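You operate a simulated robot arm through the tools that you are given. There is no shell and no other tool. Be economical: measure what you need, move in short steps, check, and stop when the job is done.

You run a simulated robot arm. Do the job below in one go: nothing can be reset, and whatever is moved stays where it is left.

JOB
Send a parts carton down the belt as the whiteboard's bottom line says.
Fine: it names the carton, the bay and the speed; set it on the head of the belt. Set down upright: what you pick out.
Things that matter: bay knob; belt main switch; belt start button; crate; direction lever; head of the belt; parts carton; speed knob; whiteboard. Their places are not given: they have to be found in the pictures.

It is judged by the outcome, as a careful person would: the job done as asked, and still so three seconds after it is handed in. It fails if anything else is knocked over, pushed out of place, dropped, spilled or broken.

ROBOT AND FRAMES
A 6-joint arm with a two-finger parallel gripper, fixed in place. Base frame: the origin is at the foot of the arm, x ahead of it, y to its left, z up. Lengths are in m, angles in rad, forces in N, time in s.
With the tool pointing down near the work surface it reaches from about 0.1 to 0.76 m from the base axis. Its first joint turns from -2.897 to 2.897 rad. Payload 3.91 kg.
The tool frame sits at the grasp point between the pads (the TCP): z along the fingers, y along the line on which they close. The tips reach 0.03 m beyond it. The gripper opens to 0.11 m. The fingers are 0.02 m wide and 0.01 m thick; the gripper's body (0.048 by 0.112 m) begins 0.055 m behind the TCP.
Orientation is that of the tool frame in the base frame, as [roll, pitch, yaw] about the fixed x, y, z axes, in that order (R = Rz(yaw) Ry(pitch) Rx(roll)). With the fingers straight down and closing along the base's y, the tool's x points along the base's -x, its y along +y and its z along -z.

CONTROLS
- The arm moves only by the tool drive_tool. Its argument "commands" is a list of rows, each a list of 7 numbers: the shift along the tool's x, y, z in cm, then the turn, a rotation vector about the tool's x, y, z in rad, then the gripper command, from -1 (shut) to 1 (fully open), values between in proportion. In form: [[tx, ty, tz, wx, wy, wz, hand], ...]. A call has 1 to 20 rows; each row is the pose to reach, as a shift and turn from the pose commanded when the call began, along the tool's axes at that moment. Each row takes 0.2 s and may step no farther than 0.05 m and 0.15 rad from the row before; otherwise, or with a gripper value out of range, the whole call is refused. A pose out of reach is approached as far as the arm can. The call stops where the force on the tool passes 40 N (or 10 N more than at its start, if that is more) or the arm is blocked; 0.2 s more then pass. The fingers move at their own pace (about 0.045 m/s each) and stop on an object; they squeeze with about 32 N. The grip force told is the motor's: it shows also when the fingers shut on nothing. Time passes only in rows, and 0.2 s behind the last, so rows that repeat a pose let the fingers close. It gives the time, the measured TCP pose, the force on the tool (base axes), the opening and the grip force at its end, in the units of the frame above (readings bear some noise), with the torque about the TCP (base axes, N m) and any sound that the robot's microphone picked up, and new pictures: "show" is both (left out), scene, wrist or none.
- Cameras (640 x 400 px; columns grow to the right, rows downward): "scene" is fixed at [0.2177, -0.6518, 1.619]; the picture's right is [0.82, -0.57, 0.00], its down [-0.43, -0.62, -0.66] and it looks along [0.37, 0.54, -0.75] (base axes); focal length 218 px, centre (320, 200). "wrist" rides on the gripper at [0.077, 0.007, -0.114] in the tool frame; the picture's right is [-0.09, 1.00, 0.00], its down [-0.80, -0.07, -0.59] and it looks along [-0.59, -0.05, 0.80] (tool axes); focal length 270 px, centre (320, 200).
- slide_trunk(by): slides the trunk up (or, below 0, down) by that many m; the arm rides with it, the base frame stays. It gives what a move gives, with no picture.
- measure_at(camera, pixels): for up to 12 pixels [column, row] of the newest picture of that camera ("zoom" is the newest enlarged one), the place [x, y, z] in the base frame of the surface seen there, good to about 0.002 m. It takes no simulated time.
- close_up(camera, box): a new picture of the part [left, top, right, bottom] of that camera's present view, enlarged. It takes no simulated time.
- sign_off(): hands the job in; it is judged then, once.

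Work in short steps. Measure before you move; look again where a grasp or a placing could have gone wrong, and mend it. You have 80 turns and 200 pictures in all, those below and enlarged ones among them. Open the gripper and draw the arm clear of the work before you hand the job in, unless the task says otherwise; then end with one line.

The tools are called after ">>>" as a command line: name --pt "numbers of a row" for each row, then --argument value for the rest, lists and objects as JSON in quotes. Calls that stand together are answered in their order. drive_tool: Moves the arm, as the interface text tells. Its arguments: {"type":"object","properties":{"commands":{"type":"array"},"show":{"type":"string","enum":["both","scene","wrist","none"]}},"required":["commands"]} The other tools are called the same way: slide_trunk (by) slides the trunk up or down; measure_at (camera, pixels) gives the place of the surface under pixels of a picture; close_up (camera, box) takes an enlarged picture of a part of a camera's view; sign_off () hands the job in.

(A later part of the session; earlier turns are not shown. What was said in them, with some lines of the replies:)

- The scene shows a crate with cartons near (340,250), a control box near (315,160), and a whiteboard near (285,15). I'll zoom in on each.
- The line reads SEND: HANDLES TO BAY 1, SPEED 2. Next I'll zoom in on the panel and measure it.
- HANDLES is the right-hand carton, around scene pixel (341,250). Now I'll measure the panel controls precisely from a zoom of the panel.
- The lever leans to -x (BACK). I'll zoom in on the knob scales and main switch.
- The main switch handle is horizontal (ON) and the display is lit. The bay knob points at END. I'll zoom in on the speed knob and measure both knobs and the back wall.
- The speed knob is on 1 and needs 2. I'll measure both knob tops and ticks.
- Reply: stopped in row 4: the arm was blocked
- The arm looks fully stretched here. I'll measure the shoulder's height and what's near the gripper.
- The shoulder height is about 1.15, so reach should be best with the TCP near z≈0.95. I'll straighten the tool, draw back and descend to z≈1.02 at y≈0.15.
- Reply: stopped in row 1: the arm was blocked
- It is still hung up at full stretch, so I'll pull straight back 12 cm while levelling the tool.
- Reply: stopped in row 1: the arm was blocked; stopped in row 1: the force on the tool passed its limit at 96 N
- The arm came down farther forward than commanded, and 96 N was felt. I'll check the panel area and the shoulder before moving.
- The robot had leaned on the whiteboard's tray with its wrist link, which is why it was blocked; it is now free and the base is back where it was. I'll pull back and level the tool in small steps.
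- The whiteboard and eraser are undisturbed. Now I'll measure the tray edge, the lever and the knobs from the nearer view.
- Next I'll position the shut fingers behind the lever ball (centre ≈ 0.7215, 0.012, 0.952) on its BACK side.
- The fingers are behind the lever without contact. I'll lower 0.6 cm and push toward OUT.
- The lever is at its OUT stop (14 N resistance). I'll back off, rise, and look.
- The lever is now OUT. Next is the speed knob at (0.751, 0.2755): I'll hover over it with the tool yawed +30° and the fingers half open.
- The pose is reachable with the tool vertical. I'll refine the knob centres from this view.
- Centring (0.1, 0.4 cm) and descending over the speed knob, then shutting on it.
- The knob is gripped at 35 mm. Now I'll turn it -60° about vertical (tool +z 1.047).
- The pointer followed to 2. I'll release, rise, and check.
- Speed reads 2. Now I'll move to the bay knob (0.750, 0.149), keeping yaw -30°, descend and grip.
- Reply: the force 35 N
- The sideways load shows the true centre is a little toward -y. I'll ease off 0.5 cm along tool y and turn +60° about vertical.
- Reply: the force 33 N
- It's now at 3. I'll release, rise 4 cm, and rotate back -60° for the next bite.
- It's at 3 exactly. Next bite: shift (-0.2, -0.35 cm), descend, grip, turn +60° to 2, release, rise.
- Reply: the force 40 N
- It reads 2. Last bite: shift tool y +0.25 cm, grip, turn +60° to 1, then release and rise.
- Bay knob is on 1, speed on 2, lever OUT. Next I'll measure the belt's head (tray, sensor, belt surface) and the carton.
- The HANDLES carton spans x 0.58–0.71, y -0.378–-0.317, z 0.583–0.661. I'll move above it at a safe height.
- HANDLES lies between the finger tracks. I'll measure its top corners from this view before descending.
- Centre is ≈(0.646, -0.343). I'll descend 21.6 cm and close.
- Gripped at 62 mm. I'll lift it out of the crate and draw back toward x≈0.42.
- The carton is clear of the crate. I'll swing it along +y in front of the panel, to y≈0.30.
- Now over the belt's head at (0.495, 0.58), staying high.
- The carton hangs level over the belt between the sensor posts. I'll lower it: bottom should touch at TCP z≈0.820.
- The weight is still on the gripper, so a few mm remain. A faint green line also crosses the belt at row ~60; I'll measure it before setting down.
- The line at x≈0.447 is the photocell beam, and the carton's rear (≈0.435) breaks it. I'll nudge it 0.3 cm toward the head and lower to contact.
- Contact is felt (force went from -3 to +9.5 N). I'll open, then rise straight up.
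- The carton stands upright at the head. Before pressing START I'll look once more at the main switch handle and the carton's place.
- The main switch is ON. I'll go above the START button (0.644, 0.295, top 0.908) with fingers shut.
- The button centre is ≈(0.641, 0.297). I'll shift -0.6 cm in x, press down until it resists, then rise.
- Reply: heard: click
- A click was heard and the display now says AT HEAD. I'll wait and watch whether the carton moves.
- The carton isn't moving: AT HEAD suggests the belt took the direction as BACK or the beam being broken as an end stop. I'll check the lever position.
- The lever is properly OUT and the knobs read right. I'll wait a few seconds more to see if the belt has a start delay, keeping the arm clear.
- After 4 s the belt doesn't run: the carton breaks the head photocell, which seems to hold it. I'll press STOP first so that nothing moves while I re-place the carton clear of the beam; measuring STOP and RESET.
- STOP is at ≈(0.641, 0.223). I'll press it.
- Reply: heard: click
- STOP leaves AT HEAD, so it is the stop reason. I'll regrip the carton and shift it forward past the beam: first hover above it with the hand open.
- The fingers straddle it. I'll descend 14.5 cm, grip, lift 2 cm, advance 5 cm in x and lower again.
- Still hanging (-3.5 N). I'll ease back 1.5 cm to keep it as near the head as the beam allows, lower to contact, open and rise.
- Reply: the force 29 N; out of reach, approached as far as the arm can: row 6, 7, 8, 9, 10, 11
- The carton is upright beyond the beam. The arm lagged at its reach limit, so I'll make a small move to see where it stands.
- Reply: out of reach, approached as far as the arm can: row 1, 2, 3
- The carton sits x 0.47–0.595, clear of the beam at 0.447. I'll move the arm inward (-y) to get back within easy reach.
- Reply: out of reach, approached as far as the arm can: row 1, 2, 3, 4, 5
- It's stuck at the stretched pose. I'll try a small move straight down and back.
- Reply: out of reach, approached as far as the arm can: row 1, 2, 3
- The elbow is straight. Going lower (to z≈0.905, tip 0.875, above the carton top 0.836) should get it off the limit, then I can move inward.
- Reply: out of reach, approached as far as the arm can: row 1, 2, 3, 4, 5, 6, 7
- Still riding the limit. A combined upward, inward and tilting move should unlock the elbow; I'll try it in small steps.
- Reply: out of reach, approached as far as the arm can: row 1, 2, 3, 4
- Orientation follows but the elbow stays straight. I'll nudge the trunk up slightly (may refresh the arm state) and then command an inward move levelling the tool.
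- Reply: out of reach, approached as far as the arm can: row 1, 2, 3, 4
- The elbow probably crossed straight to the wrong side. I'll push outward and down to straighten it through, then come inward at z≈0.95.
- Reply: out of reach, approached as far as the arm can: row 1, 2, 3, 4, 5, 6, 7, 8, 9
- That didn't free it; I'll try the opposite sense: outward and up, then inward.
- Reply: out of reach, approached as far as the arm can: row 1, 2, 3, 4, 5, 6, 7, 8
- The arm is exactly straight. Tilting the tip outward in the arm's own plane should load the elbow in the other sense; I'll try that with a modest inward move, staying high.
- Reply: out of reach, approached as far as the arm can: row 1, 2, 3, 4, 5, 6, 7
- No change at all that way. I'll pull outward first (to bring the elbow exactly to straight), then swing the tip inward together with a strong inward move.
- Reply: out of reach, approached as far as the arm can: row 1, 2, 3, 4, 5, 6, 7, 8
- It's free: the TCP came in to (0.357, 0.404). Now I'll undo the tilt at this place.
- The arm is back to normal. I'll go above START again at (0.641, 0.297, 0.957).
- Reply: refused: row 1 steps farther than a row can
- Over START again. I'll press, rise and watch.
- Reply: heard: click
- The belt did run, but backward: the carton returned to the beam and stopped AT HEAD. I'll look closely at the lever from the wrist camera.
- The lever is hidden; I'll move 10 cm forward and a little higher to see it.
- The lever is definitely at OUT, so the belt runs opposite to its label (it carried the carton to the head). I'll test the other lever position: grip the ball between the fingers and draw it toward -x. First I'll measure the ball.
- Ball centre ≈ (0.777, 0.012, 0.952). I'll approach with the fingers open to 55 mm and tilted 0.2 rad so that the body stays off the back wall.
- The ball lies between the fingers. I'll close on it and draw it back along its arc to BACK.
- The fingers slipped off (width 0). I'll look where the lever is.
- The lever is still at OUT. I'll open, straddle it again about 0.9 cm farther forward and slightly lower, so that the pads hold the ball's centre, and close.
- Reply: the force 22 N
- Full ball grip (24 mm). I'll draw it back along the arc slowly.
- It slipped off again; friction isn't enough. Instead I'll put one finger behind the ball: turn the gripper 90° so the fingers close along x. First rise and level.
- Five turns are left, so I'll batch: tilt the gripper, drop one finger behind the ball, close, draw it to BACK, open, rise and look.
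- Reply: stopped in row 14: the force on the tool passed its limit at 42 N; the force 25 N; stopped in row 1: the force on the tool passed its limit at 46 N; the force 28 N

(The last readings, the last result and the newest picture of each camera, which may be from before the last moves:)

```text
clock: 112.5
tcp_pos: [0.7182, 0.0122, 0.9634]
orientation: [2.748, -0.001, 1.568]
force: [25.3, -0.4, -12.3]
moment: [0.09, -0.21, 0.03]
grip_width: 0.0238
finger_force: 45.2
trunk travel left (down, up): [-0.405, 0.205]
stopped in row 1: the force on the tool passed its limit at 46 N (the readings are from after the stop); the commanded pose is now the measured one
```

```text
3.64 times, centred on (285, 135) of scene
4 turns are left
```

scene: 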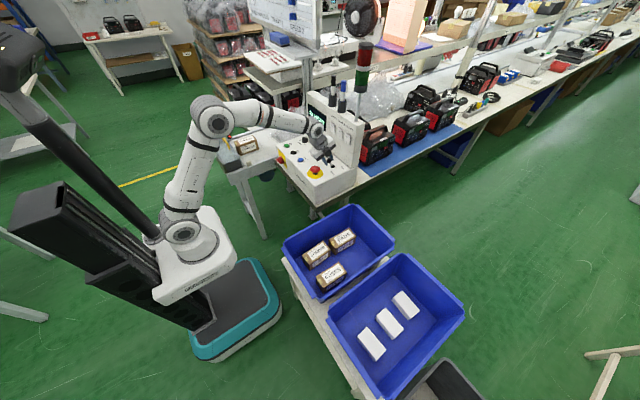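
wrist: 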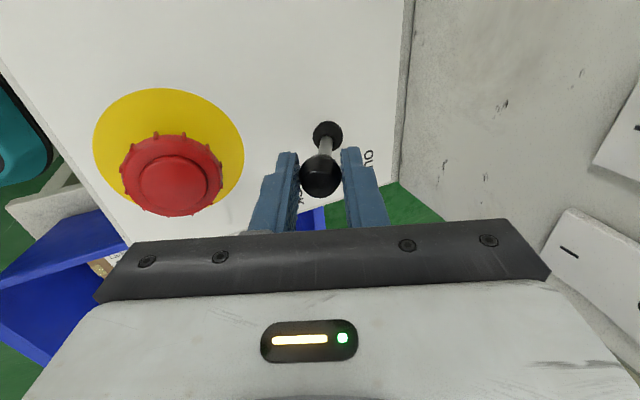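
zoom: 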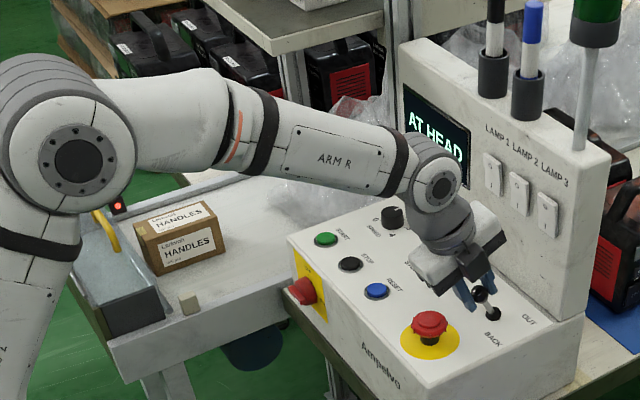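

The lever is now at BACK (against its stop, ball held). I'll open, rise, level, go over START, press it, rise and watch.

>>> drive_tool --pt "0 0 0 0 0 0 -0.2" --pt "0 0 0 0 0 0 -0.2" --pt "0 0 0 0 0 0 -0.2" --pt "0 0.78 -1.84 0 0 0 -0.2" --pt "0 1.56 -3.68 0 0 0 -0.2" --pt "0 3.11 -7.37 0 0 0 -0.2" --pt "0 3.11 -7.37 0 0 0 -0.2" --show "wrist"

>>> drive_tool --pt "0 0 0 0.14 0 0 -1" --pt "0 0 0 0.28 0 0 -1" --pt "0 0 0 0.393 0 0 -1" --pt "0 0 0 0.393 0 0 -1" --show "none"

>>> drive_tool --pt "2 -3.5 0 0 0 0 -1" --pt "4.5 -7.5 0 0 0 0 -1" --pt "9 -7.75 0 0 0 0 -1" --pt "13.5 -7.75 0 0 0 0 -1" --pt "18 -7.75 0 0 0 0 -1" --pt "22.5 -7.75 0 0 0 0 -1" --pt "26.5 -7.75 0 0 0 0 -1" --pt "28.5 -7.75 2 0 0 0 -1" --pt "28.5 -7.75 5.5 0 0 0 -1" --pt "28.5 -7.75 8.6 0 0 0 -1" --pt "28.5 -7.75 8.6 0 0 0 -1" --pt "28.5 -7.75 9.8 0 0 0 -1" --pt "28.5 -7.75 10.4 0 0 0 -1" --pt "28.5 -7.75 10.8 0 0 0 -1" --pt "28.5 -7.75 11.1 0 0 0 -1" --show "none"

>>> drive_tool --pt "0 0 -3 0 0 0 -1" --pt "0 -3 -6 0 0 0 -1" --pt "-2 -7 -6 0 0 0 -1" --pt "-4 -11 -6 0 0 0 -1" --pt "-4 -11 -6 0 0 0 -1" --show "scene"

>>> close_up --camera "scene" --box '[200, 60, 400, 180]'

```text
clock: 114.1
tcp_pos: [0.7135, 0.0125, 1.0475]
orientation: [2.745, 0.0, 1.567]
force: [0.2, -1.2, 0.6]
moment: [0.03, 0.01, -0.01]
grip_width: 0.0439
finger_force: 0.1
trunk travel left (down, up): [-0.405, 0.205]
```

wrist: 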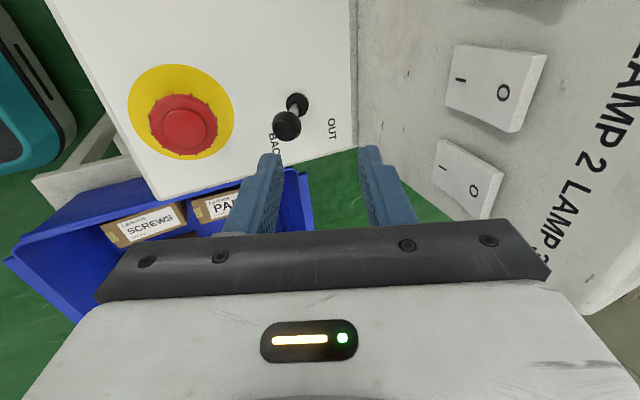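

```text
clock: 115.1
tcp_pos: [0.7143, 0.0116, 1.0473]
orientation: [-3.141, -0.002, 1.568]
force: [0.3, 0.3, -0.1]
moment: [0.02, 0.03, -0.04]
grip_width: 0.0001
finger_force: 32.2
trunk travel left (down, up): [-0.405, 0.205]
```

```text
clock: 118.3
tcp_pos: [0.639, 0.2984, 0.9364]
orientation: [3.141, 0.0, 1.567]
force: [0.2, -0.2, -0.1]
moment: [-0.04, -0.04, 0.0]
grip_width: 0.0
finger_force: 32.2
trunk travel left (down, up): [-0.405, 0.205]
```

```text
clock: 119.5
tcp_pos: [0.5264, 0.2575, 0.9967]
orientation: [3.139, 0.001, 1.567]
force: [0.3, -0.4, 1.0]
moment: [0.01, -0.03, -0.03]
grip_width: 0.0
finger_force: 32.5
trunk travel left (down, up): [-0.405, 0.205]
```

scene: 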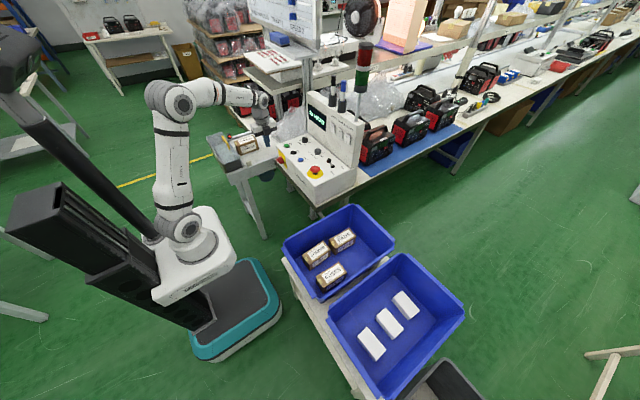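

```text
3.20 times, centred on (300, 120) of scene
3 turns are left
```

zoom: 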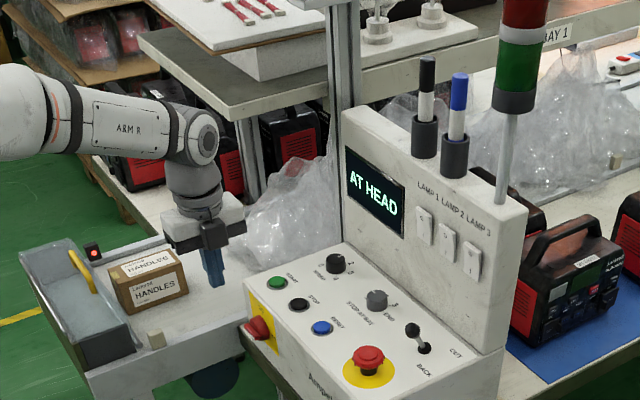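

That press stopped a hair short (no click, z 0.936). I'll press START again, deeper, then retreat and wait for the belt.

>>> drive_tool --pt "2 4 0 0 0 0 -1" --pt "4 8 0 0 0 0 -1" --pt "4 11.4 0 0 0 0 -1" --pt "4 11.4 3 0 0 0 -1" --pt "4 11.4 5 0 0 0 -1" --pt "4 11.4 6 0 0 0 -1" --pt "4 11.4 6.4 0 0 0 -1" --pt "4 11.4 6.7 0 0 0 -1" --pt "4 11.4 6.95 0 0 0 -1" --show "none"

>>> drive_tool --pt "0 0 -3 0 0 0 -1" --pt "0 -3 -6 0 0 0 -1" --pt "-2 -7 -6 0 0 0 -1" --pt "-4 -11 -6 0 0 0 -1" --pt "-6 -15 -6 0 0 0 -1" --show "scene"

>>> close_up --camera "scene" --box '[200, 60, 400, 180]'

>>> drive_tool --pt "-2 -3 0 0 0 0 0" --pt "-2 -3 0 0 0 0 0" --pt "-2 -3 0 0 0 0 0" --pt "-2 -3 0 0 0 0 0" --pt "-2 -3 0 0 0 0 0" --pt "-2 -3 0 0 0 0 0" --pt "-2 -3 0 0 0 0 0" --pt "-2 -3 0 0 0 0 0" --pt "-2 -3 0 0 0 0 0" --pt "-2 -3 0 0 0 0 0" --pt "-2 -3 0 0 0 0 0" --pt "-2 -3 0 0 0 0 0" --pt "-2 -3 0 0 0 0 0" --pt "-2 -3 0 0 0 0 0" --pt "-2 -3 0 0 0 0 0" --pt "-2 -3 0 0 0 0 0" --pt "-2 -3 0 0 0 0 0" --pt "-2 -3 0 0 0 0 0" --pt "-2 -3 0 0 0 0 0" --pt "-2 -3 0 0 0 0 0" --show "scene"

>>> close_up --camera "scene" --box '[200, 40, 440, 180]'

>>> drive_tool --pt "0 0 0 0 0 0 0.5" --pt "0 0 0 0 0 0 0.5" --pt "0 0 0 0 0 0 0.5" --pt "0 0 0 0 0 0 0.5" --pt "0 0 0 0 0 0 0.5" --pt "0 0 0 0 0 0 0.5" --pt "0 0 0 0 0 0 0.5" --pt "0 0 0 0 0 0 0.5" --pt "0 0 0 0 0 0 0.5" --pt "0 0 0 0 0 0 0.5" --pt "0 0 0 0 0 0 0.5" --pt "0 0 0 0 0 0 0.5" --pt "0 0 0 0 0 0 0.5" --pt "0 0 0 0 0 0 0.5" --pt "0 0 0 0 0 0 0.5" --pt "0 0 0 0 0 0 0.5" --pt "0 0 0 0 0 0 0.5" --pt "0 0 0 0 0 0 0.5" --pt "0 0 0 0 0 0 0.5" --pt "0 0 0 0 0 0 0.5" --show "scene"

>>> close_up --camera "scene" --box '[200, 40, 440, 180]'

```text
clock: 121.5
tcp_pos: [0.6422, 0.2974, 0.93]
orientation: [3.134, -0.003, 1.568]
force: [5.3, 5.9, 21.8]
moment: [0.07, -0.17, -0.01]
grip_width: 0.0
finger_force: 31.5
trunk travel left (down, up): [-0.405, 0.205]
heard: click
```

```text
clock: 122.7
tcp_pos: [0.4908, 0.238, 0.9867]
orientation: [3.14, 0.0, 1.567]
force: [-1.4, 0.1, 0.3]
moment: [0.03, 0.02, -0.01]
grip_width: 0.0
finger_force: 32.0
trunk travel left (down, up): [-0.405, 0.205]
```

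scene: 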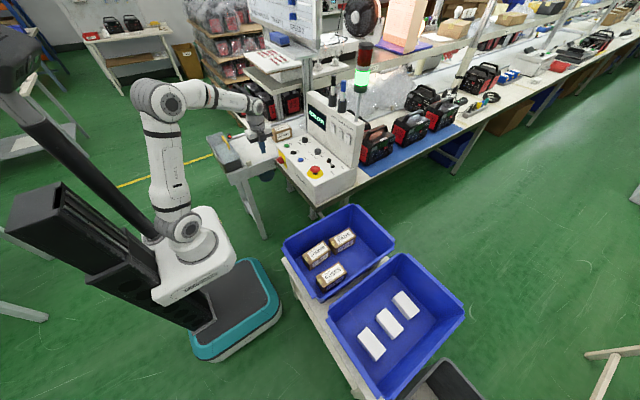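

```text
3.20 times, centred on (300, 120) of scene
```

zoom: 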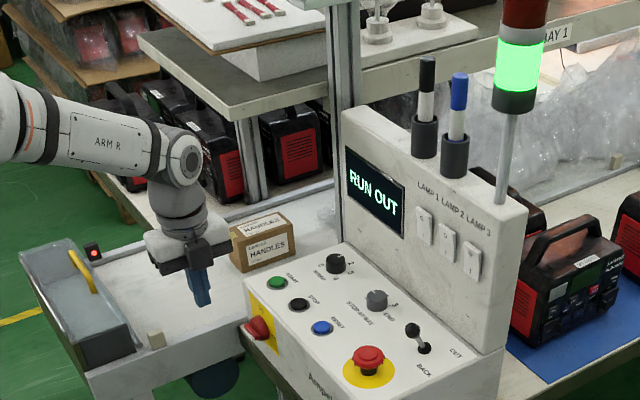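

```text
clock: 126.9
tcp_pos: [0.4622, 0.2188, 0.9875]
orientation: [3.14, -0.001, 1.567]
force: [-0.9, -0.5, -1.0]
moment: [-0.05, -0.04, -0.01]
grip_width: 0.0548
finger_force: 0.0
trunk travel left (down, up): [-0.405, 0.205]
```

scene: 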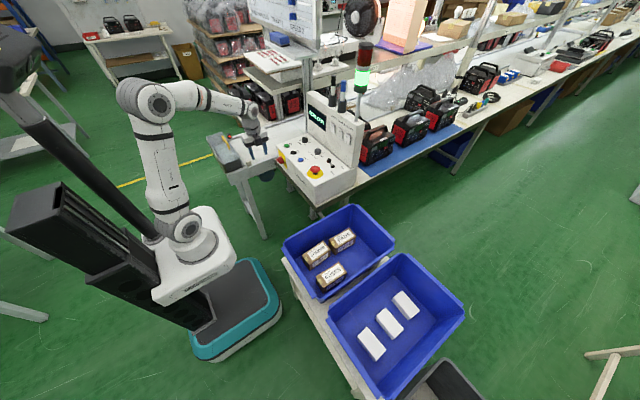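

```text
2.67 times, centred on (320, 110) of scene
```

zoom: 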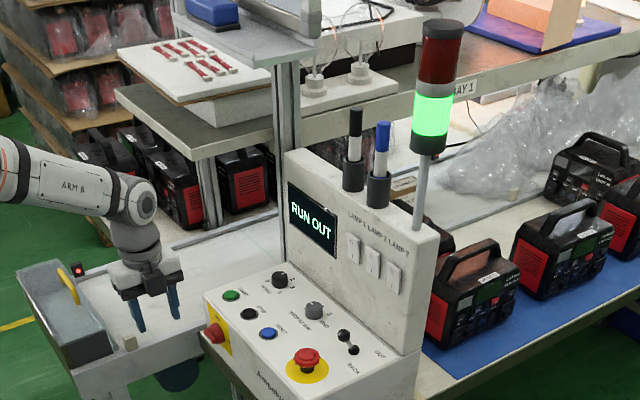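

```text
clock: 131.1
tcp_pos: [0.4631, 0.219, 0.9863]
orientation: [-3.141, 0.0, 1.566]
force: [0.6, -0.5, -0.6]
moment: [0.02, -0.01, 0.03]
grip_width: 0.0826
finger_force: 0.2
trunk travel left (down, up): [-0.405, 0.205]
```

scene: 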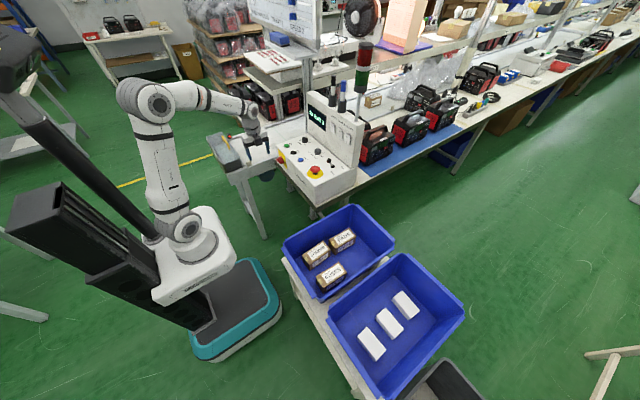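

```text
2.67 times, centred on (320, 110) of scene
2 turns are left
```

zoom: 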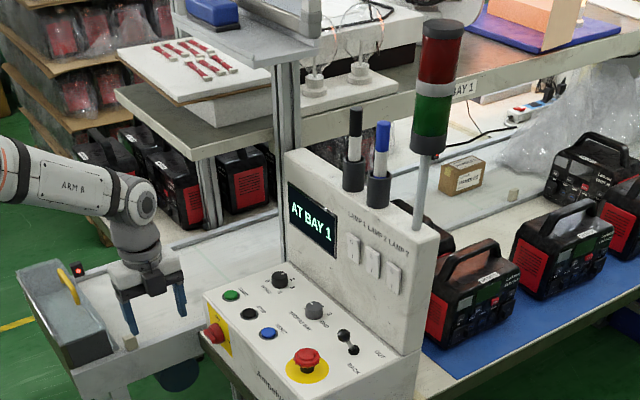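

The display reads AT BAY 1, and the carton stands upright at bay 1 with the belt stopped. The gripper is open and the arm is clear, so I'll hand the job in.

>>> sign_off

```text
The job is handed in.
```

The HANDLES carton went down the belt at speed 2 and is standing upright at bay 1. The belt has stopped and the display reads AT BAY 1. The direction lever is at BACK, because the belt ran the wrong way with it at OUT. Early on, the arm leaned on the whiteboard tray and later took a 96 N knock near the panel; afterwards I saw nothing out of place there.
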